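You operate a simulated robot arm through the tools that you are given. There is no shell and no other tool.

You are at the controls of a simulated two-armed robot. One attempt, no reset.

## Task
Shut the box, press its lid edge home, then stick seal and slip.
Fine: all three tucks go flat; the orange seal and the order slip each hold on their mark on the lid.

Only the result counts: the job must be done as asked and must still hold three seconds after the hand-in. Knocking over, shifting, dropping, spilling or breaking anything else fails it. A push-on lid holds only when it is set on centred and level and pressed home; a screw cap is set on level and turned clockwise until tight.

## Robot
Two 7-joint arms with two-finger parallel grippers on one trunk that stands fixed in place. Base frame: the origin is at the foot of the trunk, x ahead of it, y to its left, z up; the work surface is at about z = 0.9. Units: m, degrees, N and s.
The left shoulder is at [0.107, 0.171, 1.186], the right one opposite. With the tool pointing down near the work surface each hand reaches from about 0.42 to 0.9 m from the base axis, measured 20 degrees to its own side. Payload 4.4 kg a hand.
The TCP of each hand is the grasp point between the finger pads, 0.023 m short of the fingertips. In the tool frame z runs along the fingers and y along their closing line. Largest opening 0.094 m; finger width 0.038, thickness 0.01; the body of the gripper, 0.054 by 0.096 m, starts 0.039 m behind the TCP.
Orientation is told as [roll, pitch, yaw] about the base's x, y, z axes, in that order, counted from this pose: with the fingers straight down and closing along the base's y, the tool's x points along the base's -x, its y along +y and its z along -z.

## Interface
- The arms move only by the tool nudge_tool. It takes "left_motion", "right_motion" or both (then of equal length, played together; a hand with none holds still); each is a list of rows, each an object (a shift or turn left out is 0, a gripper value left out holds the last) with "claw": the opening, from 0 (shut) to 1 (fully open); "xyz": the shift along the tool's x, y, z in units of 40 mm (1.0 is 40 mm), a list of three; "angular": the turn, a rotation vector about the tool's x, y, z in units of 5 degrees (1.0 is 5 degrees), a list of three. In form: [{"claw": claw, "xyz": [dx, dy, dz], "angular": [rx, ry, rz]}, ...]. A call has 1 to 20 rows; each row shifts and turns the commanded pose from where the row before left it, along the tool's axes as they then stand. A call with a number of a shift or a turn outside -1 to 1 is refused whole. Each row takes 0.2 s and may step no farther than 0.05 m and 8.6 degrees from the row before; otherwise, or with a gripper value out of range, the whole call is refused. A pose out of reach is approached as far as the arm can. The call stops where the force on the tool passes 40 N (or 10 N more than at its start, if that is more) or the arm is blocked; 0.2 s more then pass. Each finger travels about 0.072 m/s and halts on what it meets, pressing with about 38 N; the grip force reading is that of the motor and also rises with nothing between the fingers. The clock runs only during rows and for 0.2 s after the last one: add rows that do not move to give the fingers time. It gives the time, the measured TCP pose, the force on the tool (base axes), the opening and the grip force at its end, in the units of the frame above (readings bear some noise), with the torque about the TCP (base axes, N m) and any sound that the robot's microphone picked up.
- Cameras (640 x 400 px; columns grow to the right, rows downward): "scene" is now at [0.2197, -0.0331, 1.3704]; the picture's right is [-0.35, -0.94, 0.00], its down [-0.17, 0.06, -0.98] and it looks along [0.92, -0.34, -0.18] (base axes); focal length 214 px, centre (320, 200). "left" rides on the left gripper at [0.086, -0.016, -0.074] in its tool frame; the picture's right is [0.18, 0.98, 0.00], its down [-0.58, 0.11, -0.81] and it looks along [-0.79, 0.15, 0.59] (tool axes); focal length 243 px, centre (320, 200). "right" rides on the right gripper at [0.086, 0.016, -0.075] in its tool frame; the picture's right is [-0.18, 0.98, 0.00], its down [-0.58, -0.11, -0.81] and it looks along [-0.79, -0.15, 0.59] (tool axes); focal length 243 px, centre (320, 200). There is no depth. A picture from a camera that has moved, and an enlarged one, comes with that camera's place and axes in the base frame and with its lens.
- get_image(camera): a new picture of that camera. No time passes.
- slide_trunk(by): moves the trunk up (or, below 0, down) by that many m; the arms and the scene camera ride with it, the base frame stays. It gives what a move gives, with no picture.
- pan_tilt(pan, tilt): turns the head with the scene camera to pan (to the left, within 80 degrees either way) and tilt (down, from -29 to 69), counted from straight ahead of the robot (the tilt from the chest, where the trunk bows). It gives what a move gives.
- zoom(camera, box): a new picture of the part [left, top, right, bottom] of that camera's present view, enlarged. No time passes.
- close_job(): hands the job in; it is judged then, once.

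Places have to be worked out from the pictures, the camera data and where the tool is seen. Open the grippers and draw the arms clear of the work before you hand the job in, unless the task says otherwise.

The tools are called after ">>>" by a JSON object that holds its "method" and its "body". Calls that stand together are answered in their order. nudge_tool: Moves the arms, as the interface text tells. Its arguments: {"type":"object","properties":{"left_motion":{"type":"array","items":{"type":"object","properties":{"claw":{"type":"number"},"xyz":{"type":"array","items":{"type":"number"}},"angular":{"type":"array","items":{"type":"number"}}}}},"right_motion":{"type":"array","items":{"type":"object","properties":{"claw":{"type":"number"},"xyz":{"type":"array","items":{"type":"number"}},"angular":{"type":"array","items":{"type":"number"}}}}}},"required":[]} The other tools are called the same way: slide_trunk (by) moves the trunk up or down; pan_tilt (pan, tilt) turns the head that bears the scene camera; get_image (camera) takes a picture; zoom (camera, box) takes an enlarged picture of a part of a camera's view; close_job () hands the job in.

At the start:

```text
time: 0.0
left_tcp_pos: [0.4588, -0.0006, 1.4138]
left_ee_rot: [-0.1, 0.0, 0.0]
left_wrist_force: [-0.5, 0.4, -0.3]
left_wrist_torque: [-0.01, 0.0, 0.02]
left_finger_gap: 0.0942
left_grip_force: 0.1
right_tcp_pos: [0.3794, -0.3461, 1.4952]
right_ee_rot: [0.0, -0.1, -0.1]
right_wrist_force: [0.0, -0.3, 0.5]
right_wrist_torque: [-0.02, 0.02, 0.0]
right_finger_gap: 0.094
right_grip_force: 0.1
trunk travel left (down, up): [-0.198, 0.19]
head pan, tilt (commanded): [-20.4, 10.5]
```

scene: 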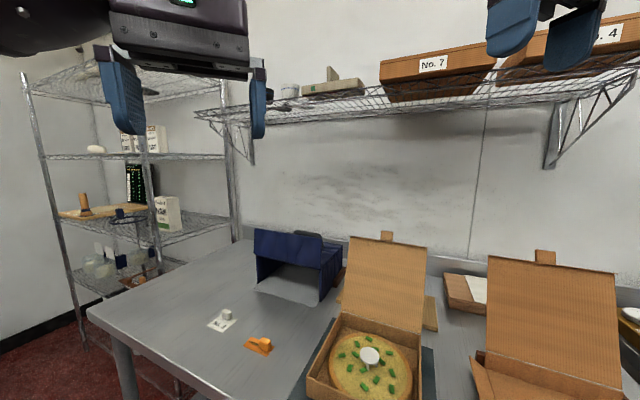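
right: 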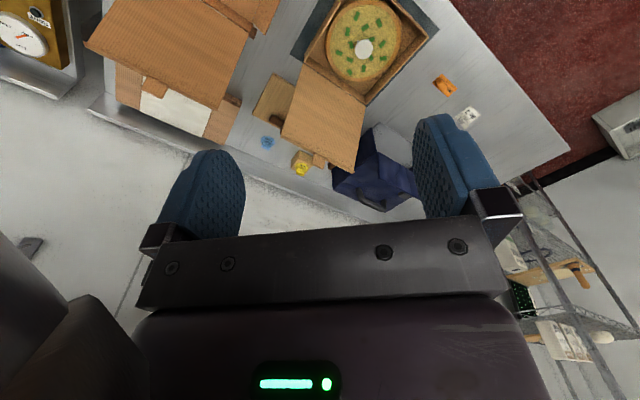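
left: 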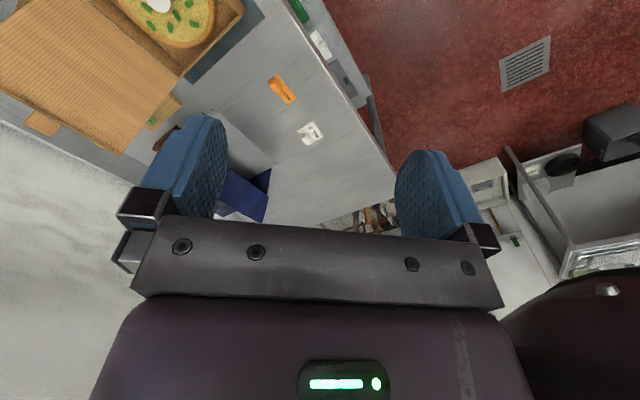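

The scene shows a pizza box with an open lid, an orange seal and a white slip on the bench. I'll tilt the head down to see the work area better.

>>> {"method": "pan_tilt", "body": {"pan": -10, "tilt": 45}}

>>> {"method": "get_image", "body": {"camera": "scene"}}

```text
time: 1.0
left_tcp_pos: [0.4591, 0.0001, 1.4129]
left_ee_rot: [-0.1, 0.0, 0.0]
left_wrist_force: [-0.4, 0.1, -0.4]
left_wrist_torque: [0.02, 0.0, 0.0]
left_finger_gap: 0.0941
left_grip_force: 0.0
right_tcp_pos: [0.3781, -0.3477, 1.4958]
right_ee_rot: [0.1, 0.0, 0.1]
right_wrist_force: [-0.3, 0.4, 0.4]
right_wrist_torque: [-0.03, 0.0, 0.02]
right_finger_gap: 0.0942
right_grip_force: 0.0
trunk travel left (down, up): [-0.198, 0.19]
head pan, tilt (commanded): [-10.0, 45.0]
```

```text
taken
camera scene: at [0.2126, -0.0148, 1.3163], right [-0.17, -0.98, 0.0], down [-0.7, 0.12, -0.71], along [0.7, -0.12, -0.71], focal length 214 px, centre (320, 200)
```

scene: 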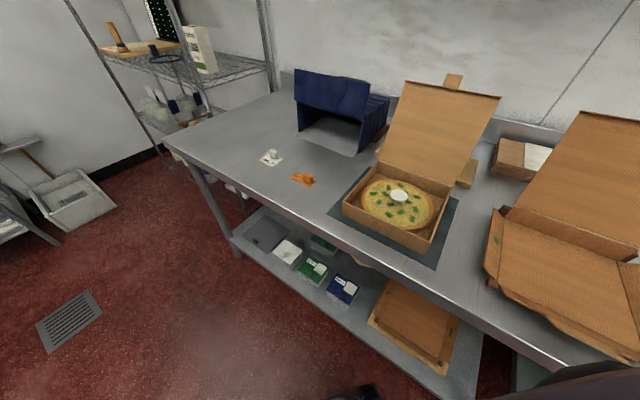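

The box sits on a dark mat with its lid hinged at the far side. I'll zoom for detail on the box, seal and slip.

>>> {"method": "zoom", "body": {"camera": "scene", "box": [320, 60, 520, 270]}}

>>> {"method": "zoom", "body": {"camera": "scene", "box": [240, 130, 360, 205]}}

>>> {"method": "zoom", "body": {"camera": "scene", "box": [460, 90, 640, 400]}}

```text
1.90 times, centred on (420, 165) of scene
camera zoom: at [0.2126, -0.0148, 1.3163], right [-0.17, -0.98, 0.0], down [-0.7, 0.12, -0.71], along [0.7, -0.12, -0.71], focal length 408 px, centre (130, 267)
```

zoom: 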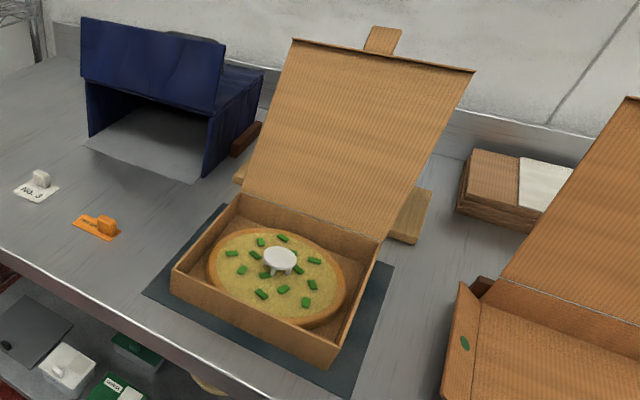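

```text
5.33 times, centred on (300, 168) of scene
camera zoom: at [0.2126, -0.0148, 1.3163], right [-0.17, -0.98, 0.0], down [-0.7, 0.12, -0.71], along [0.7, -0.12, -0.71], focal length 1144 px, centre (427, 373)
```

zoom: 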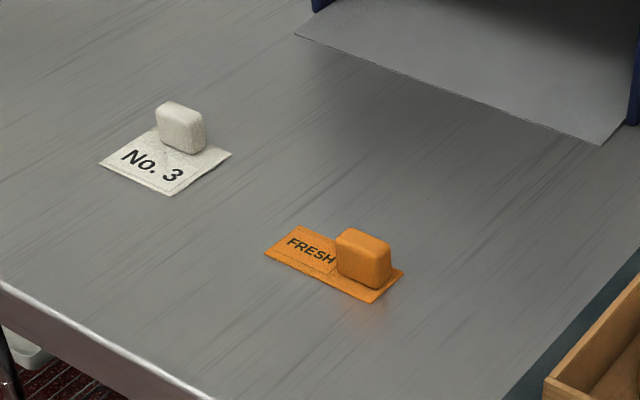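

```text
1.29 times, centred on (550, 245) of scene
camera zoom: at [0.2126, -0.0148, 1.3163], right [-0.17, -0.98, 0.0], down [-0.7, 0.12, -0.71], along [0.7, -0.12, -0.71], focal length 277 px, centre (23, 142)
```

zoom: 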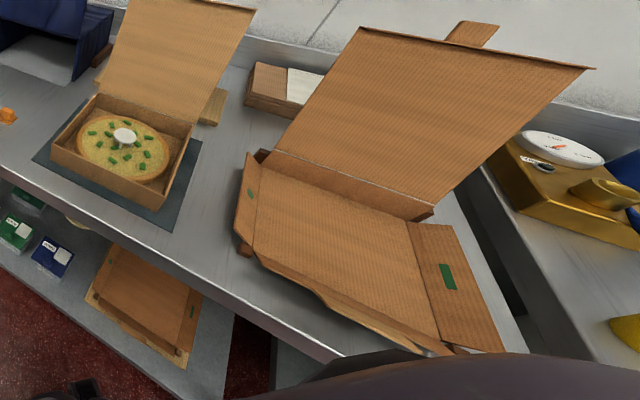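

I need the lid's outer face and tucks. I'll enlarge the wrist cameras' views of the box.

>>> {"method": "zoom", "body": {"camera": "right", "box": [230, 0, 480, 220]}}

>>> {"method": "zoom", "body": {"camera": "left", "box": [0, 0, 340, 220]}}

>>> {"method": "zoom", "body": {"camera": "right", "box": [0, 0, 280, 180]}}

```text
1.82 times, centred on (355, 110) of right
camera zoom: at [0.291, -0.3318, 1.5692], right [0.18, 0.98, 0.0], down [0.58, -0.11, 0.81], along [0.79, -0.15, -0.59], focal length 441 px, centre (256, 364)
```

zoom: 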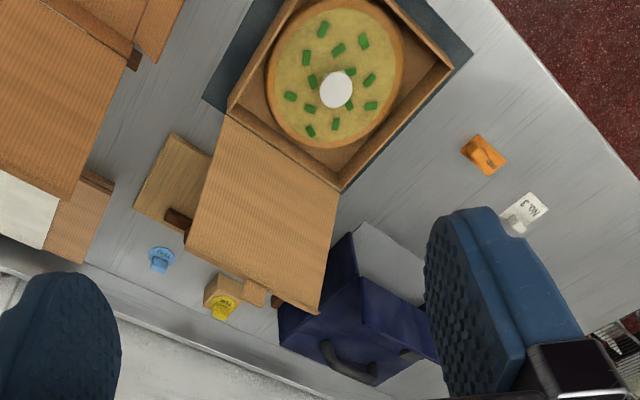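

```text
1.82 times, centred on (170, 110) of left
camera zoom: at [0.3722, -0.017, 1.488], right [-0.18, 0.98, 0.0], down [0.58, 0.11, 0.81], along [0.79, 0.15, -0.59], focal length 441 px, centre (593, 364)
```

zoom: 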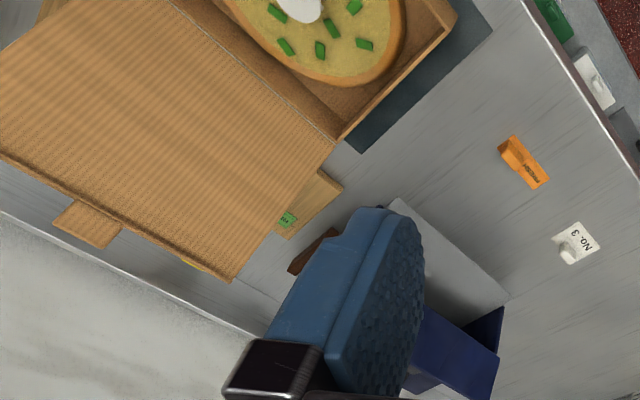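

```text
2.22 times, centred on (140, 90) of right
camera zoom: at [0.291, -0.3318, 1.5692], right [0.18, 0.98, 0.0], down [0.58, -0.11, 0.81], along [0.79, -0.15, -0.59], focal length 539 px, centre (720, 444)
```

zoom: 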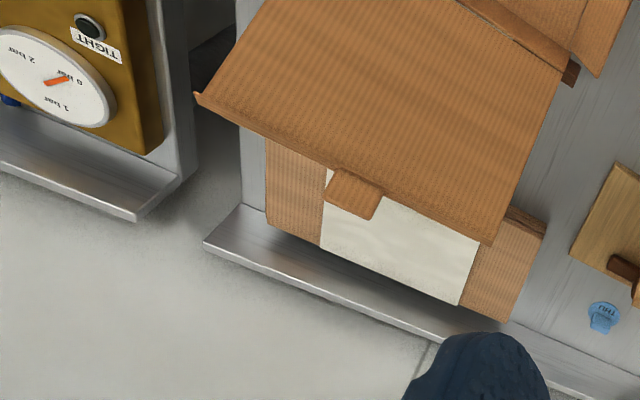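

Both boxes look alike in kind; the pizza box on the mat is the loaded one. I'll take tighter zooms of its lid and surroundings to understand the tucks.

>>> {"method": "zoom", "body": {"camera": "scene", "box": [330, 150, 470, 260]}}

>>> {"method": "zoom", "body": {"camera": "scene", "box": [370, 65, 510, 175]}}

>>> {"method": "zoom", "body": {"camera": "scene", "box": [480, 190, 640, 340]}}

>>> {"method": "zoom", "body": {"camera": "right", "box": [250, 60, 390, 190]}}

```text
3.64 times, centred on (400, 205) of scene
camera zoom: at [0.2126, -0.0148, 1.3163], right [-0.17, -0.98, 0.0], down [-0.7, 0.12, -0.71], along [0.7, -0.12, -0.71], focal length 780 px, centre (29, 182)
```

zoom: 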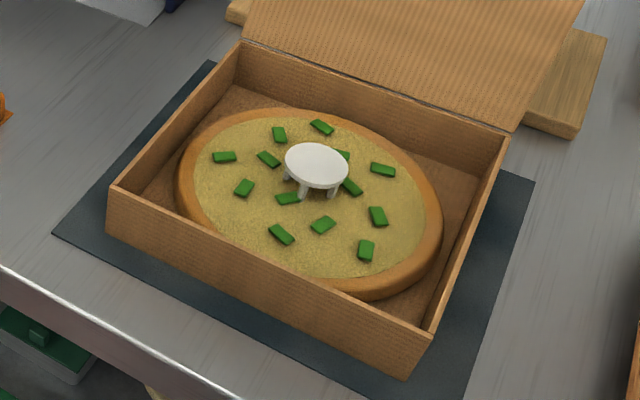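

```text
3.64 times, centred on (440, 120) of scene
camera zoom: at [0.2126, -0.0148, 1.3163], right [-0.17, -0.98, 0.0], down [-0.7, 0.12, -0.71], along [0.7, -0.12, -0.71], focal length 780 px, centre (-116, 491)
```

zoom: 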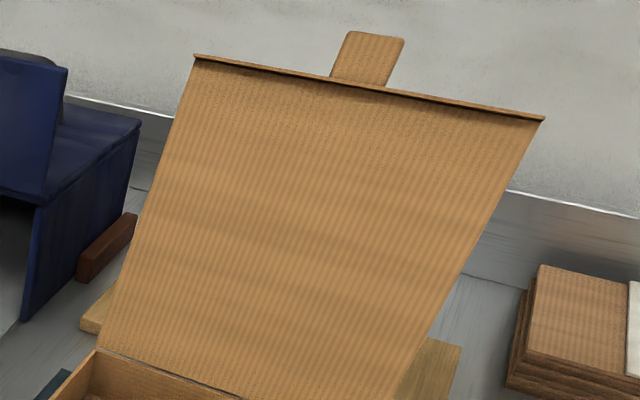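

```text
2.67 times, centred on (560, 265) of scene
camera zoom: at [0.2126, -0.0148, 1.3163], right [-0.17, -0.98, 0.0], down [-0.7, 0.12, -0.71], along [0.7, -0.12, -0.71], focal length 572 px, centre (-320, 27)
```

zoom: 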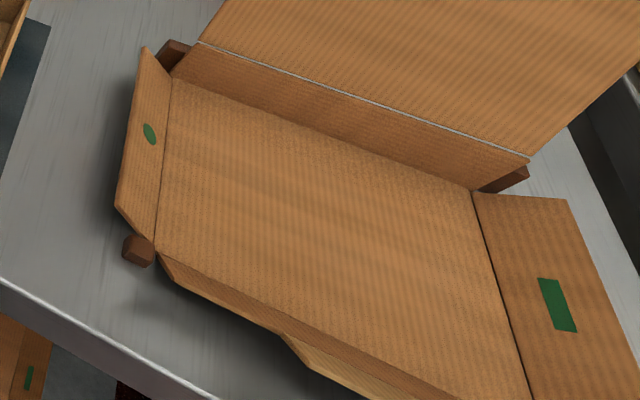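

```text
3.08 times, centred on (320, 125) of right
camera zoom: at [0.291, -0.3318, 1.5692], right [0.18, 0.98, 0.0], down [0.58, -0.11, 0.81], along [0.79, -0.15, -0.59], focal length 746 px, centre (320, 431)
```

zoom: 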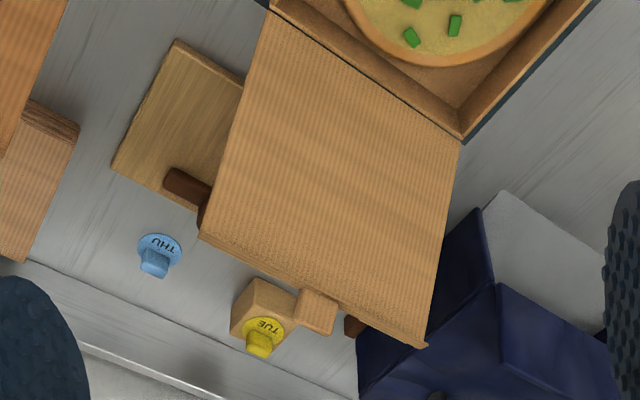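

The pizza box (about 0.2 × 0.2 m, rotated 45° like the bench) has its lid leaning back just past vertical, top edge near (0.66, -0.37, 1.16). I'll take the right hand over and behind the lid, high up, keeping well clear of the shelf.

>>> {"method": "nudge_tool", "body": {"right_motion": [{"xyz": [-0.85, -0.2, 0.2]}, {"xyz": [-0.85, -0.2, 0.2]}, {"xyz": [-0.85, -0.2, 0.2]}, {"xyz": [-0.85, -0.2, 0.2]}, {"xyz": [-0.85, -0.2, 0.2]}, {"angular": [0, 0, 1]}, {"angular": [0, 0, 1]}, {"angular": [0, 0, 1]}, {"angular": [0, 0, 1]}, {"angular": [0, 0, 1]}, {"angular": [0, 0, 1]}, {"angular": [0, 0, 1]}, {"angular": [0, 0, 1]}, {"angular": [0, 0, 1]}]}}

>>> {"method": "get_image", "body": {"camera": "right"}}

>>> {"method": "get_image", "body": {"camera": "scene"}}

```text
time: 4.0
left_tcp_pos: [0.4582, 0.0002, 1.4132]
left_ee_rot: [0.0, 0.0, 0.0]
left_wrist_force: [-0.4, 0.2, -0.2]
left_wrist_torque: [-0.02, 0.0, 0.01]
left_finger_gap: 0.0937
left_grip_force: 0.1
right_tcp_pos: [0.5474, -0.3874, 1.4549]
right_ee_rot: [-0.1, 0.1, -45.1]
right_wrist_force: [-0.1, 0.0, 0.9]
right_wrist_torque: [0.02, 0.02, 0.0]
right_finger_gap: 0.0941
right_grip_force: 0.1
trunk travel left (down, up): [-0.198, 0.19]
head pan, tilt (commanded): [-10.0, 45.0]
```

```text
taken
camera right: at [0.4981, -0.3154, 1.5284], right [0.83, 0.56, 0.0], down [0.33, -0.49, 0.81], along [0.45, -0.67, -0.59], focal length 243 px, centre (320, 200)
```

right: 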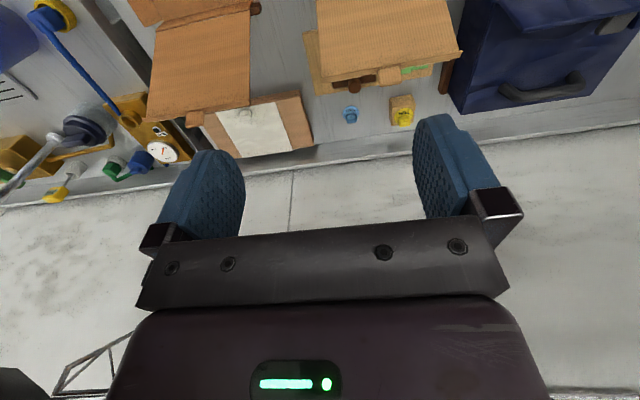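

```text
taken
camera scene: at [0.2125, -0.0148, 1.3162], right [-0.17, -0.98, 0.0], down [-0.7, 0.12, -0.71], along [0.7, -0.12, -0.71], focal length 214 px, centre (320, 200)
```

scene: 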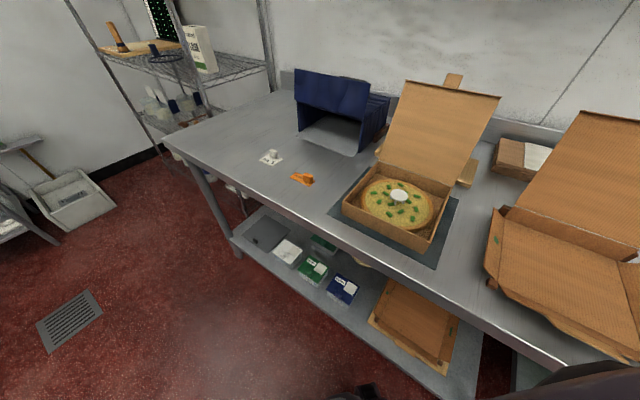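

>>> {"method": "zoom", "body": {"camera": "right", "box": [290, 0, 490, 130]}}

```text
3.08 times, centred on (390, 65) of right
camera zoom: at [0.4981, -0.3154, 1.5284], right [0.83, 0.56, 0.0], down [0.33, -0.49, 0.81], along [0.45, -0.67, -0.59], focal length 746 px, centre (105, 615)
```

zoom: 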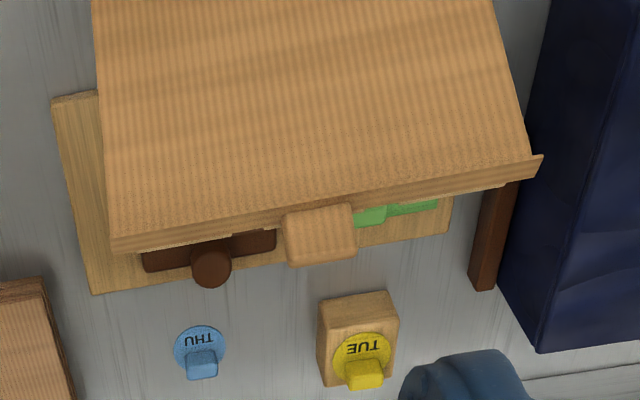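

The right wrist view shows the lid top edge at about a=0.765 m from the base along the "away" diagonal, z≈1.15, with a pull tab in the middle; loose stickers and tools lie behind it on the bench. I move the right hand behind the lid at height, fingers set to straddle the tab.

>>> {"method": "nudge_tool", "body": {"right_motion": [{"xyz": [-0.84, 0.46, 0], "claw": 0.64}, {"xyz": [-0.84, 0.46, 0]}, {"xyz": [-0.84, 0.46, 0]}, {"xyz": [-0.84, 0.46, 0]}, {"xyz": [-0.84, 0.46, 0]}, {"xyz": [0, 0, 0.9]}, {"xyz": [0, 0, 0.9]}, {"xyz": [0, 0, 0.9]}, {"xyz": [0, 0, 0.9]}, {"xyz": [0, 0, 0]}]}}

>>> {"method": "get_image", "body": {"camera": "scene"}}

>>> {"method": "get_image", "body": {"camera": "right"}}

>>> {"method": "get_image", "body": {"camera": "left"}}

```text
time: 6.2
left_tcp_pos: [0.4584, -0.0002, 1.4141]
left_ee_rot: [-0.1, 0.0, 0.0]
left_wrist_force: [0.0, 0.1, -0.1]
left_wrist_torque: [0.0, -0.03, 0.0]
left_finger_gap: 0.0941
left_grip_force: 0.1
right_tcp_pos: [0.6435, -0.444, 1.2499]
right_ee_rot: [0.0, 0.0, -45.0]
right_wrist_force: [-0.4, -0.8, 0.1]
right_wrist_torque: [-0.02, -0.02, -0.03]
right_finger_gap: 0.0605
right_grip_force: 0.1
right hand out of reach, approached as far as the arm can: row 2, 3, 4, 5
trunk travel left (down, up): [-0.198, 0.19]
head pan, tilt (commanded): [-10.0, 45.0]
```

```text
taken
camera scene: at [0.2122, -0.0147, 1.3163], right [-0.17, -0.98, 0.0], down [-0.7, 0.12, -0.71], along [0.7, -0.12, -0.71], focal length 214 px, centre (320, 200)
```

scene: 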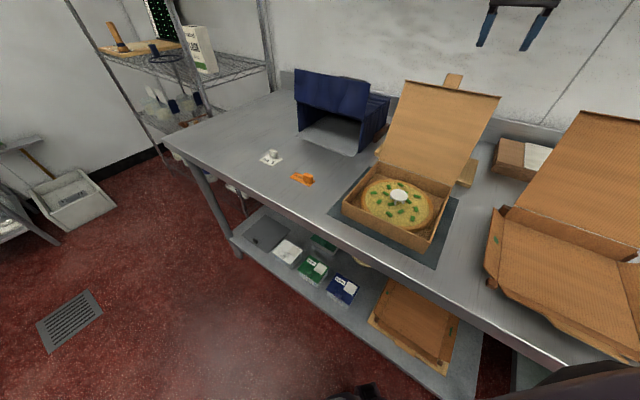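

```text
taken
camera right: at [0.5931, -0.3724, 1.3232], right [0.83, 0.56, 0.0], down [0.33, -0.49, 0.81], along [0.46, -0.67, -0.59], focal length 243 px, centre (320, 200)
```

right: 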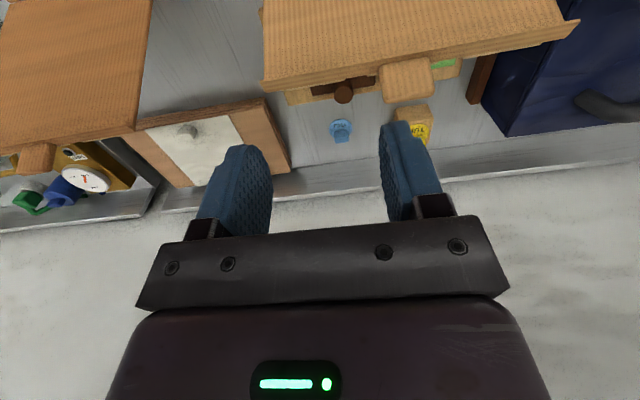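

```text
taken
camera left: at [0.3718, -0.0169, 1.4883], right [-0.18, 0.98, 0.0], down [0.58, 0.11, 0.81], along [0.79, 0.15, -0.59], focal length 243 px, centre (320, 200)
```

left: 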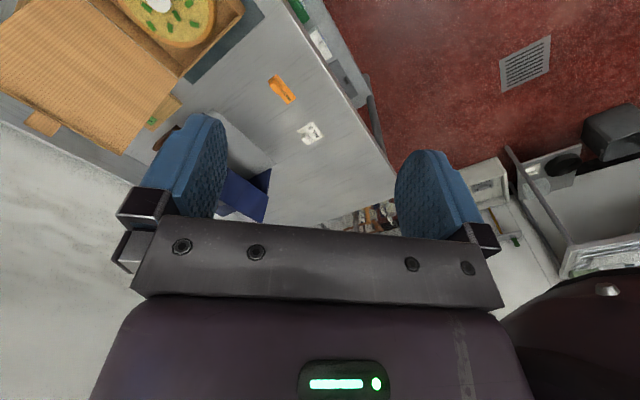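

The right hand hit its reach limit while high and stopped at (0.644, -0.444, 1.25), just above the lid. I'll check with a no-motion row whether the commanded pose is still the actual one.

>>> {"method": "nudge_tool", "body": {"right_motion": [{"xyz": [0, 0, 0]}, {"xyz": [0, 0, 0]}]}}

```text
time: 6.8
left_tcp_pos: [0.4592, 0.0004, 1.4133]
left_ee_rot: [-0.1, 0.0, 0.0]
left_wrist_force: [-0.5, 0.1, 0.3]
left_wrist_torque: [0.0, 0.02, -0.01]
left_finger_gap: 0.0941
left_grip_force: 0.0
right_tcp_pos: [0.6441, -0.4455, 1.2501]
right_ee_rot: [0.0, 0.0, -45.1]
right_wrist_force: [-0.5, -0.2, -0.5]
right_wrist_torque: [-0.03, -0.01, 0.02]
right_finger_gap: 0.0602
right_grip_force: 0.1
trunk travel left (down, up): [-0.198, 0.19]
head pan, tilt (commanded): [-10.0, 45.0]
```

The pose is settled. I'll try moving further back and left at this lower height, where reach should be better.

>>> {"method": "nudge_tool", "body": {"right_motion": [{"xyz": [-0.7, 0.8, 0]}, {"xyz": [-0.7, 0.8, 0]}, {"xyz": [0, 0, 0]}]}}

```text
time: 7.6
left_tcp_pos: [0.4552, 0.0009, 1.4153]
left_ee_rot: [-0.3, -0.3, 0.0]
left_wrist_force: [-0.6, -0.6, -0.1]
left_wrist_torque: [-0.02, -0.03, 0.01]
left_finger_gap: 0.0939
left_grip_force: 0.1
right_tcp_pos: [0.6975, -0.4412, 1.2508]
right_ee_rot: [0.0, -0.1, -45.1]
right_wrist_force: [-0.8, 1.0, 0.4]
right_wrist_torque: [-0.01, -0.04, 0.03]
right_finger_gap: 0.06
right_grip_force: 0.0
right hand out of reach, approached as far as the arm can: row 2
trunk travel left (down, up): [-0.198, 0.19]
head pan, tilt (commanded): [-10.0, 45.0]
```

Reach is limited at this height, so I'll raise the trunk 0.12 m to bring the shoulder closer to the wrist height.

>>> {"method": "slide_trunk", "body": {"by": 0.12}}

```text
time: 9.1
left_tcp_pos: [0.459, -0.0001, 1.5318]
left_ee_rot: [0.0, 0.0, 0.1]
left_wrist_force: [0.0, -0.2, 0.5]
left_wrist_torque: [0.0, 0.01, 0.01]
left_finger_gap: 0.0941
left_grip_force: 0.1
right_tcp_pos: [0.6208, -0.4439, 1.4921]
right_ee_rot: [8.5, -8.4, -45.7]
right_wrist_force: [0.3, -0.8, -0.8]
right_wrist_torque: [-0.02, -0.01, 0.03]
right_finger_gap: 0.0601
right_grip_force: 0.0
trunk travel left (down, up): [-0.318, 0.07]
head pan, tilt (commanded): [-10.0, 45.0]
```

The right hand drifted more than the trunk rise, so I'll check whether it settles.

>>> {"method": "nudge_tool", "body": {"right_motion": [{"xyz": [0, 0, 0]}, {"xyz": [0, 0, 0]}]}}

>>> {"method": "get_image", "body": {"camera": "scene"}}

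>>> {"method": "get_image", "body": {"camera": "left"}}

```text
time: 9.7
left_tcp_pos: [0.4596, -0.0002, 1.5328]
left_ee_rot: [-0.2, 0.0, 0.1]
left_wrist_force: [0.5, 0.7, -0.4]
left_wrist_torque: [-0.01, -0.02, -0.01]
left_finger_gap: 0.0943
left_grip_force: 0.0
right_tcp_pos: [0.6213, -0.4432, 1.4936]
right_ee_rot: [8.6, -8.5, -45.6]
right_wrist_force: [0.0, 0.2, -0.2]
right_wrist_torque: [0.05, 0.0, 0.02]
right_finger_gap: 0.06
right_grip_force: 0.1
trunk travel left (down, up): [-0.318, 0.07]
head pan, tilt (commanded): [-10.0, 45.0]
```

```text
taken
camera scene: at [0.1425, -0.0148, 1.4434], right [-0.17, -0.98, 0.0], down [-0.7, 0.12, -0.71], along [0.7, -0.12, -0.71], focal length 214 px, centre (320, 200)
```

scene: 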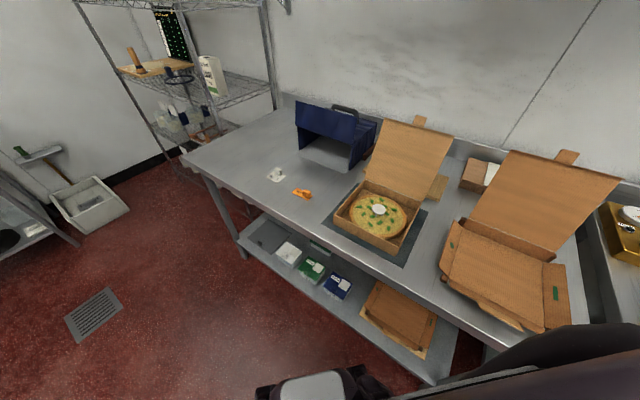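

```text
taken
camera left: at [0.3726, -0.017, 1.6079], right [-0.18, 0.98, 0.0], down [0.58, 0.11, 0.81], along [0.79, 0.15, -0.59], focal length 243 px, centre (320, 200)
```

left: 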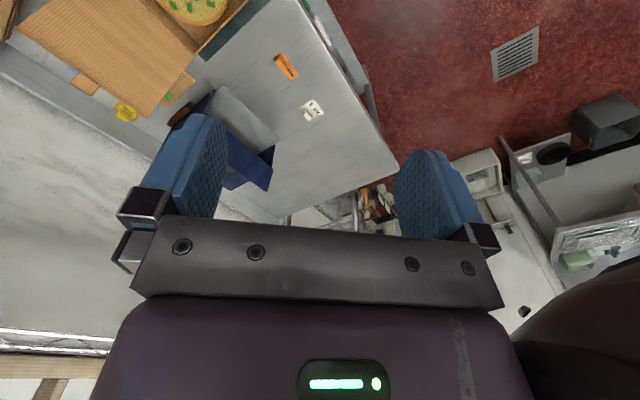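

Raising the trunk also draws the shoulders back, which costs reach. I'll return it to its first height; the reach sphere then allows getting behind the lid at TCP heights of about 1.2 m and below.

>>> {"method": "slide_trunk", "body": {"by": -0.12}}

```text
time: 11.2
left_tcp_pos: [0.4577, 0.0006, 1.4146]
left_ee_rot: [-0.1, -0.3, 0.0]
left_wrist_force: [-0.5, -0.8, 0.5]
left_wrist_torque: [0.0, -0.03, 0.02]
left_finger_gap: 0.0941
left_grip_force: 0.1
right_tcp_pos: [0.6171, -0.4432, 1.3754]
right_ee_rot: [8.7, -8.7, -45.7]
right_wrist_force: [-1.1, -0.6, 0.0]
right_wrist_torque: [0.01, 0.01, -0.01]
right_finger_gap: 0.0602
right_grip_force: 0.0
trunk travel left (down, up): [-0.198, 0.19]
head pan, tilt (commanded): [-10.0, 45.0]
```

The right hand is tilted now, so I'll read its camera axes to work out the tool axes exactly.

>>> {"method": "get_image", "body": {"camera": "right"}}

```text
taken
camera right: at [0.5533, -0.3706, 1.4364], right [0.81, 0.56, 0.18], down [0.16, -0.49, 0.86], along [0.57, -0.67, -0.48], focal length 243 px, centre (320, 200)
```

right: 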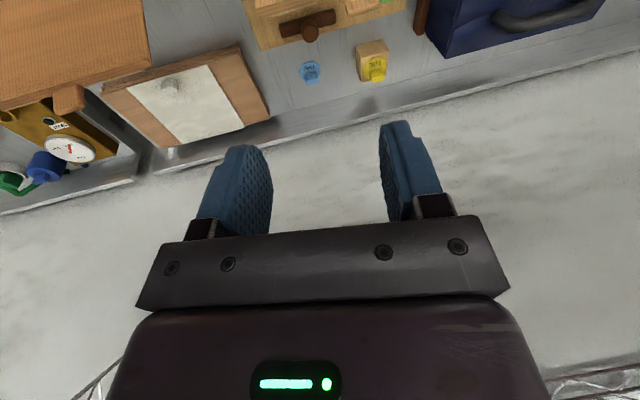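

The tool axes are confirmed: it is tilted 12° about the base y. I'll lower it 0.12 m, set it upright again, then lower to 1.21 m.

>>> {"method": "nudge_tool", "body": {"right_motion": [{"xyz": [0.152, -0.154, 0.98]}, {"xyz": [0.152, -0.154, 0.98]}, {"xyz": [0.152, -0.154, 0.98]}, {"angular": [0.85, 0.845, 0]}, {"angular": [0.85, 0.845, 0]}, {"xyz": [0, 0, 0.5]}, {"xyz": [0, 0, 0.5]}, {"xyz": [0, 0, 0]}]}}

```text
time: 13.0
left_tcp_pos: [0.4586, 0.0004, 1.4134]
left_ee_rot: [-0.1, 0.0, -0.1]
left_wrist_force: [0.6, -0.3, 0.0]
left_wrist_torque: [-0.01, 0.01, -0.02]
left_finger_gap: 0.0938
left_grip_force: 0.2
right_tcp_pos: [0.6202, -0.443, 1.2131]
right_ee_rot: [0.0, -0.2, -45.0]
right_wrist_force: [0.4, 0.3, 1.0]
right_wrist_torque: [-0.01, 0.01, -0.01]
right_finger_gap: 0.0603
right_grip_force: 0.1
trunk travel left (down, up): [-0.198, 0.19]
head pan, tilt (commanded): [-10.0, 45.0]
```

Upright again at (0.620, -0.443, 1.213). Now back past the lid's top edge, then down behind it.

>>> {"method": "nudge_tool", "body": {"right_motion": [{"xyz": [-0.95, 0, 0]}, {"xyz": [-0.95, 0, 0]}, {"xyz": [0, 0, 0]}, {"xyz": [0, 0, 0.72]}, {"xyz": [0, 0, 0.72]}, {"xyz": [0, 0, 0]}]}}

>>> {"method": "get_image", "body": {"camera": "scene"}}

>>> {"method": "get_image", "body": {"camera": "left"}}

>>> {"method": "get_image", "body": {"camera": "right"}}

```text
time: 14.4
left_tcp_pos: [0.458, 0.0005, 1.4139]
left_ee_rot: [-0.1, 0.0, -0.1]
left_wrist_force: [-0.7, -1.0, 0.0]
left_wrist_torque: [0.01, -0.01, 0.0]
left_finger_gap: 0.094
left_grip_force: 0.0
right_tcp_pos: [0.6718, -0.4982, 1.1528]
right_ee_rot: [0.1, -0.1, -45.0]
right_wrist_force: [0.7, 0.2, -0.8]
right_wrist_torque: [-0.01, -0.02, 0.0]
right_finger_gap: 0.0602
right_grip_force: 0.1
trunk travel left (down, up): [-0.198, 0.19]
head pan, tilt (commanded): [-10.0, 45.0]
```

```text
taken
camera scene: at [0.2121, -0.0147, 1.3164], right [-0.17, -0.98, 0.0], down [-0.7, 0.12, -0.71], along [0.7, -0.12, -0.71], focal length 214 px, centre (320, 200)
```

scene: 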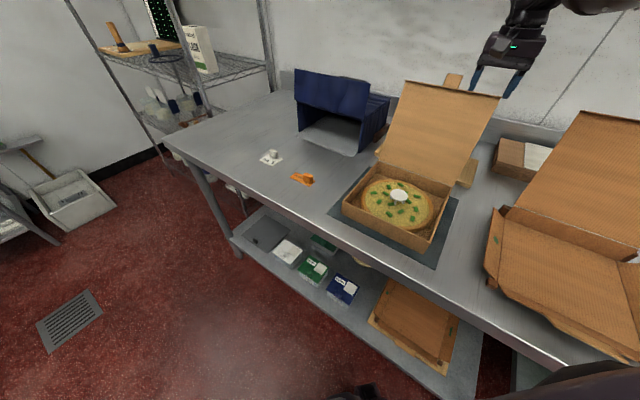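

```text
taken
camera left: at [0.3717, -0.0169, 1.4884], right [-0.18, 0.98, 0.0], down [0.58, 0.11, 0.81], along [0.79, 0.15, -0.59], focal length 243 px, centre (320, 200)
```

left: 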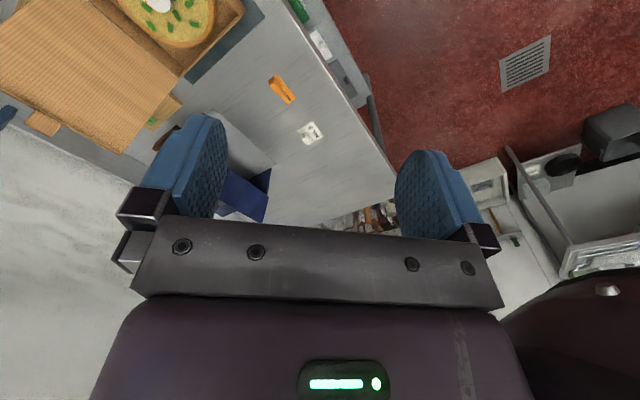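

```text
taken
camera right: at [0.6207, -0.4261, 1.2255], right [0.83, 0.56, 0.0], down [0.33, -0.49, 0.81], along [0.46, -0.67, -0.59], focal length 243 px, centre (320, 200)
```

right: 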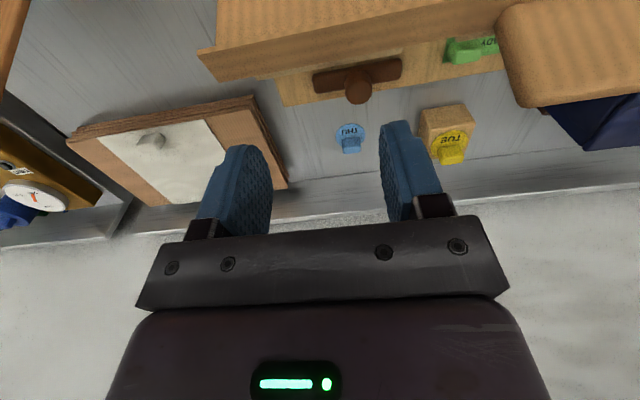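

The hand is behind the lid on its right side. Zooming to verify its place relative to the lid edge and tab.

>>> {"method": "zoom", "body": {"camera": "scene", "box": [380, 30, 560, 200]}}

```text
2.35 times, centred on (470, 115) of scene
camera zoom: at [0.2121, -0.0147, 1.3164], right [-0.17, -0.98, 0.0], down [-0.7, 0.12, -0.71], along [0.7, -0.12, -0.71], focal length 505 px, centre (-33, 400)
```

zoom: 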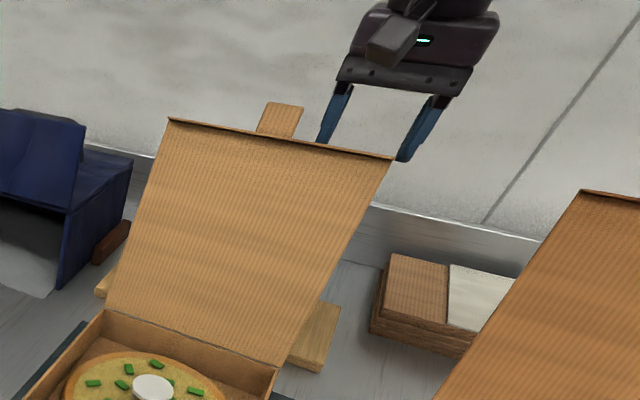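

The left finger is hidden behind the lid, so the hand is properly behind it. I'll centre the hand on the lid (0.08 m along the hinge direction), then begin to push toward the front.

>>> {"method": "nudge_tool", "body": {"right_motion": [{"xyz": [0, 1, 0]}, {"xyz": [0, 1, 0]}, {"xyz": [0, 0, 0]}, {"xyz": [0.7, 0, 0]}, {"xyz": [0.7, 0, 0]}, {"xyz": [0, 0, 0]}]}}

>>> {"method": "zoom", "body": {"camera": "scene", "box": [320, 30, 560, 240]}}

```text
time: 15.8
left_tcp_pos: [0.4605, -0.0001, 1.4115]
left_ee_rot: [0.0, 0.0, 0.0]
left_wrist_force: [0.3, 0.4, -0.3]
left_wrist_torque: [0.01, 0.04, -0.02]
left_finger_gap: 0.0939
left_grip_force: 0.0
right_tcp_pos: [0.6735, -0.4019, 1.1533]
right_ee_rot: [0.0, 0.0, -45.0]
right_wrist_force: [0.4, 0.1, -1.0]
right_wrist_torque: [0.01, 0.01, 0.02]
right_finger_gap: 0.0604
right_grip_force: 0.1
right hand out of reach, approached as far as the arm can: row 2
trunk travel left (down, up): [-0.198, 0.19]
head pan, tilt (commanded): [-10.0, 45.0]
```

```text
1.90 times, centred on (440, 135) of scene
camera zoom: at [0.2136, -0.0151, 1.3158], right [-0.17, -0.98, 0.0], down [-0.7, 0.12, -0.71], along [0.7, -0.12, -0.71], focal length 408 px, centre (91, 324)
```

zoom: 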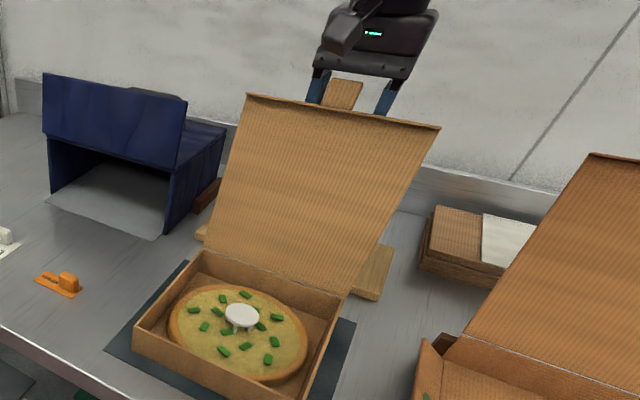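

The lid follows the fingers with almost no force, and the tab sits between them. Continue through vertical to about 75° of closing.

>>> {"method": "nudge_tool", "body": {"right_motion": [{"xyz": [0.63, 0.1, 0]}, {"xyz": [0.63, 0.1, 0]}, {"xyz": [0.6, 0.05, 0.02]}, {"xyz": [0.6, 0.05, 0.06]}, {"xyz": [0, 0, 0]}]}}

>>> {"method": "zoom", "body": {"camera": "scene", "box": [320, 30, 560, 240]}}

```text
time: 17.0
left_tcp_pos: [0.4581, -0.0011, 1.4119]
left_ee_rot: [0.0, 0.0, 0.0]
left_wrist_force: [0.0, 0.4, -0.9]
left_wrist_torque: [0.01, 0.02, -0.03]
left_finger_gap: 0.094
left_grip_force: 0.0
right_tcp_pos: [0.6107, -0.3249, 1.1521]
right_ee_rot: [0.0, 0.0, -45.0]
right_wrist_force: [0.8, -0.2, 0.3]
right_wrist_torque: [0.02, 0.03, -0.03]
right_finger_gap: 0.06
right_grip_force: 0.1
trunk travel left (down, up): [-0.198, 0.19]
head pan, tilt (commanded): [-10.0, 45.0]
```

```text
1.90 times, centred on (440, 135) of scene
camera zoom: at [0.2128, -0.0152, 1.3161], right [-0.17, -0.98, 0.0], down [-0.7, 0.12, -0.71], along [0.7, -0.12, -0.71], focal length 408 px, centre (91, 324)
```

zoom: 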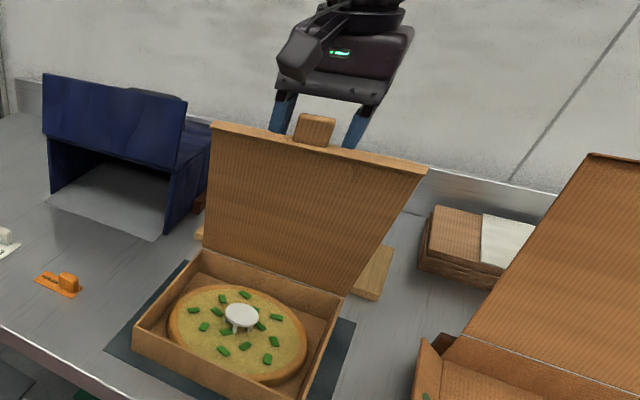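

Lid now leans forward at about 75°. I continue along the arc to about 30°.

>>> {"method": "nudge_tool", "body": {"right_motion": [{"xyz": [0.59, 0, 0.24]}, {"xyz": [0.59, 0, 0.25]}, {"xyz": [0.49, 0, 0.38]}, {"xyz": [0.49, 0, 0.38]}, {"xyz": [0.38, 0, 0.49]}, {"xyz": [0.38, 0, 0.49]}, {"xyz": [0, 0, 0]}]}}

>>> {"method": "zoom", "body": {"camera": "scene", "box": [320, 60, 560, 270]}}

>>> {"method": "get_image", "body": {"camera": "left"}}

```text
time: 18.6
left_tcp_pos: [0.4588, 0.0004, 1.4128]
left_ee_rot: [-0.1, -0.1, 0.0]
left_wrist_force: [-0.2, 0.2, 0.2]
left_wrist_torque: [-0.01, 0.01, 0.02]
left_finger_gap: 0.094
left_grip_force: 0.0
right_tcp_pos: [0.5297, -0.2426, 1.0614]
right_ee_rot: [0.0, -0.1, -45.0]
right_wrist_force: [-0.6, 0.1, 0.2]
right_wrist_torque: [-0.01, -0.02, -0.02]
right_finger_gap: 0.0601
right_grip_force: 0.1
trunk travel left (down, up): [-0.198, 0.19]
head pan, tilt (commanded): [-10.0, 45.0]
```

```text
1.90 times, centred on (440, 165) of scene
camera zoom: at [0.2122, -0.0148, 1.3163], right [-0.17, -0.98, 0.0], down [-0.7, 0.12, -0.71], along [0.7, -0.12, -0.71], focal length 408 px, centre (91, 267)
```

zoom: 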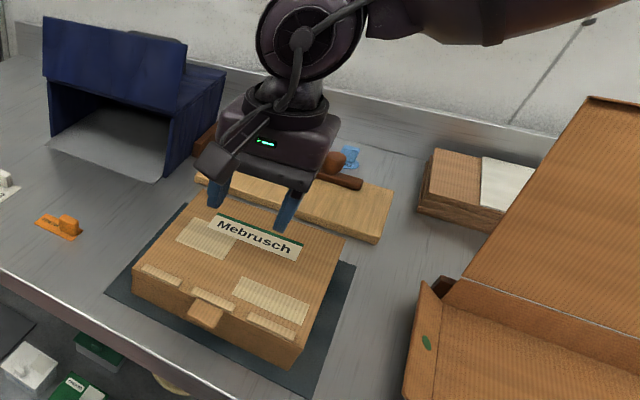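

```text
taken
camera left: at [0.3719, -0.017, 1.4882], right [-0.18, 0.98, 0.0], down [0.58, 0.11, 0.81], along [0.79, 0.15, -0.59], focal length 243 px, centre (320, 200)
```

left: 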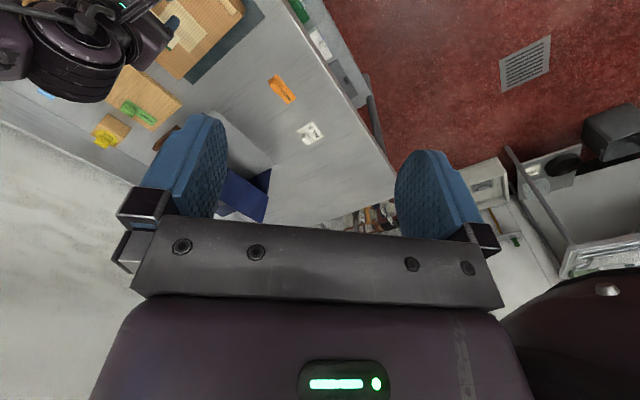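

The lid swung shut by itself. Its outer face shows two light rectangles (the marks), a "Mebrusch" label, and three tucks along the front edge still standing proud. I'll raise the right hand and look closely.

>>> {"method": "nudge_tool", "body": {"right_motion": [{"xyz": [0, 0, -1]}, {"xyz": [0, 0, -1]}, {"xyz": [0, -1, -0.5]}, {"xyz": [0, -1, 0]}, {"xyz": [0, -1, 0]}, {"xyz": [0, -1, 0]}, {"xyz": [0, 0, 0]}]}}

>>> {"method": "get_image", "body": {"camera": "scene"}}

>>> {"method": "zoom", "body": {"camera": "scene", "box": [330, 140, 490, 270]}}

>>> {"method": "get_image", "body": {"camera": "right"}}

```text
time: 20.2
left_tcp_pos: [0.4583, 0.0018, 1.4116]
left_ee_rot: [-0.1, 0.0, 0.0]
left_wrist_force: [-0.4, 0.6, 0.4]
left_wrist_torque: [-0.01, 0.02, 0.02]
left_finger_gap: 0.0939
left_grip_force: 0.1
right_tcp_pos: [0.4129, -0.3535, 1.1599]
right_ee_rot: [-0.1, -0.1, -45.0]
right_wrist_force: [-1.3, 0.3, 0.8]
right_wrist_torque: [-0.05, 0.02, -0.05]
right_finger_gap: 0.0604
right_grip_force: 0.1
trunk travel left (down, up): [-0.198, 0.19]
head pan, tilt (commanded): [-10.0, 45.0]
```

```text
taken
camera scene: at [0.2124, -0.0133, 1.3162], right [-0.17, -0.98, 0.0], down [-0.7, 0.12, -0.71], along [0.7, -0.12, -0.71], focal length 214 px, centre (320, 200)
```

scene: 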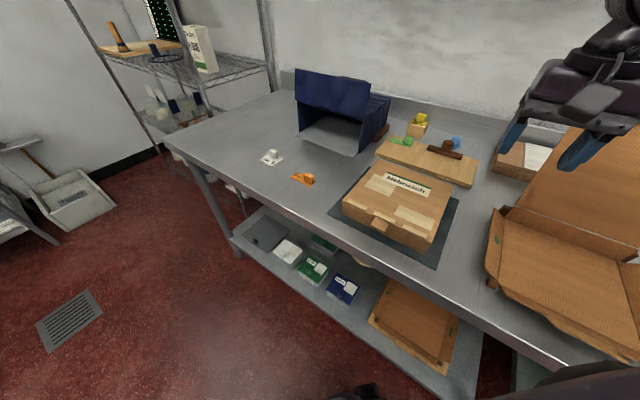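

```text
3.08 times, centred on (410, 205) of scene
camera zoom: at [0.2124, -0.0133, 1.3162], right [-0.17, -0.98, 0.0], down [-0.7, 0.12, -0.71], along [0.7, -0.12, -0.71], focal length 660 px, centre (43, 185)
```

zoom: 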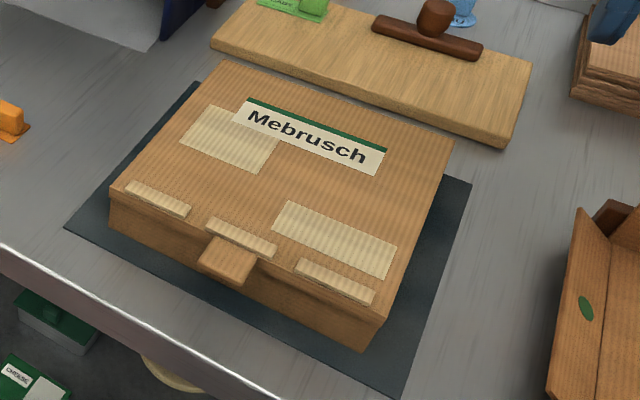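

```text
taken
camera right: at [0.3627, -0.2812, 1.2332], right [0.83, 0.57, 0.0], down [0.33, -0.49, 0.81], along [0.46, -0.67, -0.59], focal length 243 px, centre (320, 200)
```

right: 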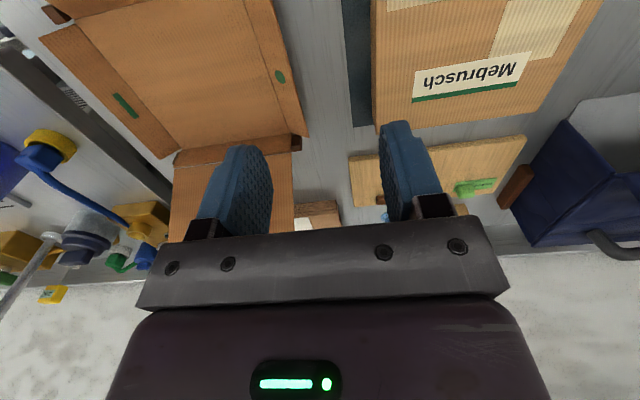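

The lid is down. Three raised tucks sit along the front edge at about a≈0.492 and b≈0.268, 0.200, 0.134; a near-square mark is at the back left and a long one at the front right. Closer look at these before pressing.

>>> {"method": "zoom", "body": {"camera": "scene", "box": [335, 180, 435, 245]}}

>>> {"method": "zoom", "body": {"camera": "scene", "box": [365, 160, 465, 225]}}

>>> {"method": "zoom", "body": {"camera": "left", "box": [90, 0, 340, 160]}}

```text
6.15 times, centred on (385, 212) of scene
camera zoom: at [0.2124, -0.0133, 1.3162], right [-0.17, -0.98, 0.0], down [-0.7, 0.12, -0.71], along [0.7, -0.12, -0.71], focal length 1320 px, centre (-80, 123)
```

zoom: 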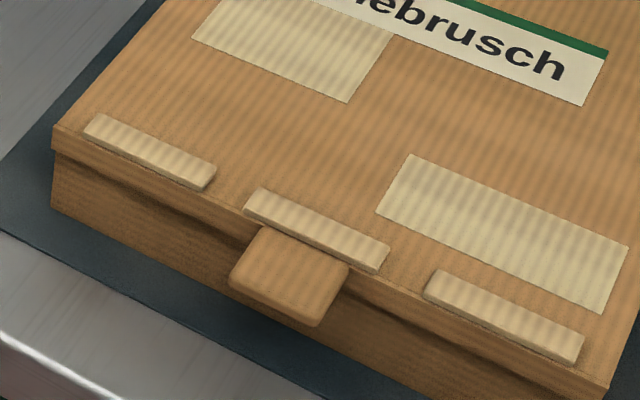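

```text
6.15 times, centred on (415, 192) of scene
camera zoom: at [0.2124, -0.0133, 1.3162], right [-0.17, -0.98, 0.0], down [-0.7, 0.12, -0.71], along [0.7, -0.12, -0.71], focal length 1320 px, centre (-265, 246)
```

zoom: 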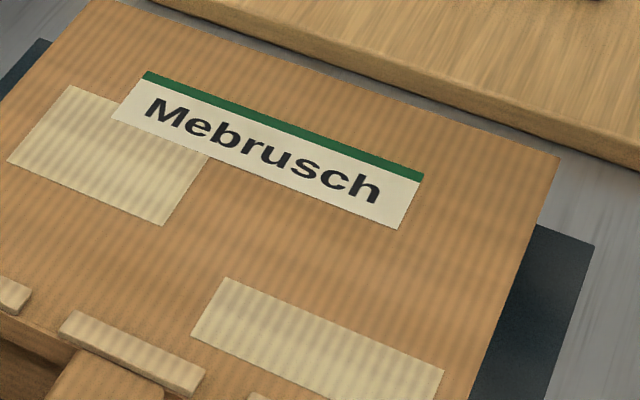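

```text
2.50 times, centred on (215, 80) of left
camera zoom: at [0.3724, -0.0152, 1.488], right [-0.18, 0.98, 0.0], down [0.58, 0.11, 0.81], along [0.79, 0.15, -0.59], focal length 606 px, centre (582, 500)
```

zoom: 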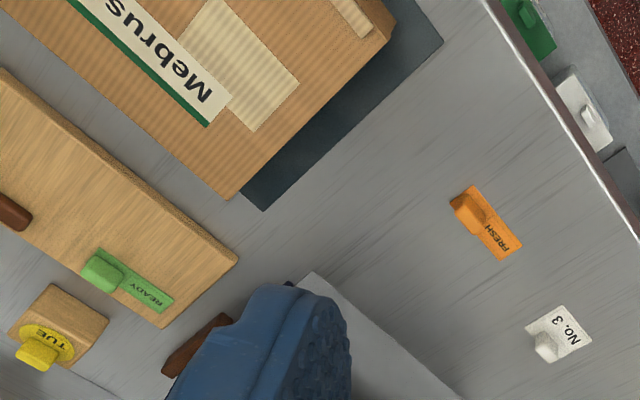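

The tucks are raised strips about 50 × 12 mm. I'll close the right fingers and bring them over the right-hand tuck, stopping 2 cm above it.

>>> {"method": "nudge_tool", "body": {"right_motion": [{"xyz": [0.35, 0.77, 0], "claw": 0}, {"xyz": [0.35, 0.77, 0]}, {"xyz": [0.35, 0.77, 0]}, {"xyz": [0, 0, 0.8]}, {"xyz": [0, 0, 0.8]}, {"xyz": [0, 0, 0.8]}, {"xyz": [0, 0, 0.8]}, {"xyz": [0, 0, 0.8]}, {"xyz": [0, 0, 0]}]}}

>>> {"method": "zoom", "body": {"camera": "scene", "box": [330, 140, 490, 270]}}

>>> {"method": "get_image", "body": {"camera": "right"}}

```text
time: 22.2
left_tcp_pos: [0.4583, 0.0015, 1.4131]
left_ee_rot: [-0.1, -0.1, 0.0]
left_wrist_force: [-0.8, 0.2, 0.6]
left_wrist_torque: [0.01, -0.02, -0.04]
left_finger_gap: 0.0938
left_grip_force: 0.1
right_tcp_pos: [0.4492, -0.2577, 1.0015]
right_ee_rot: [0.1, -0.1, -45.0]
right_wrist_force: [0.3, 1.0, -0.2]
right_wrist_torque: [0.04, -0.03, 0.02]
right_finger_gap: 0.0001
right_grip_force: 38.0
trunk travel left (down, up): [-0.198, 0.19]
head pan, tilt (commanded): [-10.0, 45.0]
```

```text
3.08 times, centred on (410, 205) of scene
camera zoom: at [0.2117, -0.0139, 1.3165], right [-0.17, -0.98, 0.0], down [-0.7, 0.12, -0.71], along [0.7, -0.12, -0.71], focal length 660 px, centre (43, 185)
```

zoom: 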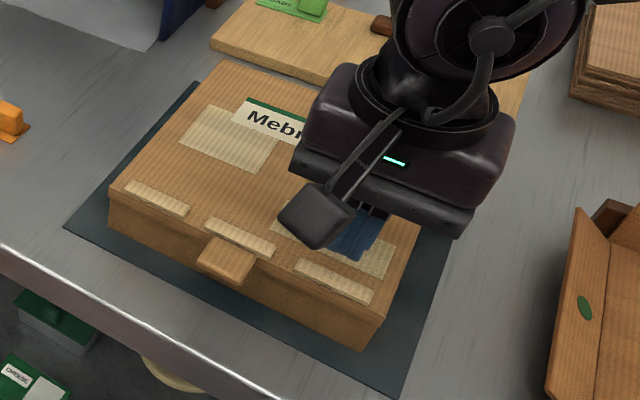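

```text
taken
camera right: at [0.3996, -0.1861, 1.0748], right [0.83, 0.56, 0.0], down [0.33, -0.49, 0.81], along [0.46, -0.67, -0.59], focal length 243 px, centre (320, 200)
```

right: 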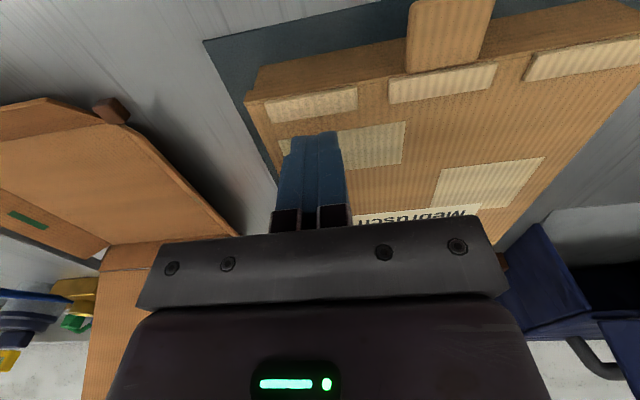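

Fingers are over the right tuck, tip about 2 cm above it. I'll shift 4 mm to the front and press down in small steps.

>>> {"method": "nudge_tool", "body": {"right_motion": [{"xyz": [0.12, 0, 0.35]}, {"xyz": [0, 0, 0.1]}, {"xyz": [0, 0, 0.1]}, {"xyz": [0, 0, 0.1]}, {"xyz": [0, 0, 0]}]}}

>>> {"method": "get_image", "body": {"camera": "right"}}

```text
time: 23.4
left_tcp_pos: [0.4587, 0.0004, 1.4127]
left_ee_rot: [-0.1, 0.0, 0.0]
left_wrist_force: [0.0, 0.8, 1.3]
left_wrist_torque: [0.0, -0.02, 0.0]
left_finger_gap: 0.0939
left_grip_force: 0.1
right_tcp_pos: [0.449, -0.2563, 0.9748]
right_ee_rot: [0.0, -0.1, -45.0]
right_wrist_force: [0.1, -0.5, 0.9]
right_wrist_torque: [0.0, 0.0, 0.0]
right_finger_gap: 0.0
right_grip_force: 38.1
trunk travel left (down, up): [-0.198, 0.19]
head pan, tilt (commanded): [-10.0, 45.0]
```

```text
taken
camera right: at [0.3993, -0.1831, 1.0492], right [0.83, 0.56, 0.0], down [0.33, -0.49, 0.81], along [0.46, -0.67, -0.59], focal length 243 px, centre (320, 200)
```

right: 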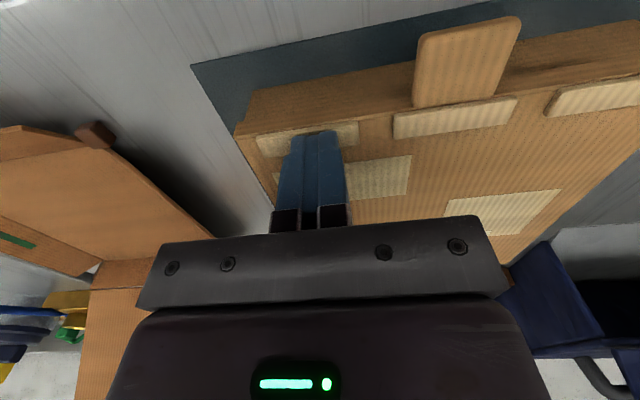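

No contact yet at tip height 0.952, with the fingertips over the rear half of the tuck. I'll shift 5 mm toward the front and continue down in small steps.

>>> {"method": "nudge_tool", "body": {"right_motion": [{"xyz": [0.12, 0, 0]}, {"xyz": [0, 0, 0.06]}, {"xyz": [0, 0, 0.06]}, {"xyz": [0, 0, 0.06]}]}}

```text
time: 24.4
left_tcp_pos: [0.4572, -0.0011, 1.4138]
left_ee_rot: [-0.1, -0.1, -0.1]
left_wrist_force: [0.5, 0.0, 0.2]
left_wrist_torque: [0.01, 0.03, 0.02]
left_finger_gap: 0.0942
left_grip_force: 0.0
right_tcp_pos: [0.446, -0.2512, 0.9708]
right_ee_rot: [0.3, -0.4, -45.0]
right_wrist_force: [4.9, -8.6, 31.4]
right_wrist_torque: [-0.56, -0.47, -0.04]
right_finger_gap: 0.0
right_grip_force: 37.9
trunk travel left (down, up): [-0.198, 0.19]
head pan, tilt (commanded): [-10.0, 45.0]
```

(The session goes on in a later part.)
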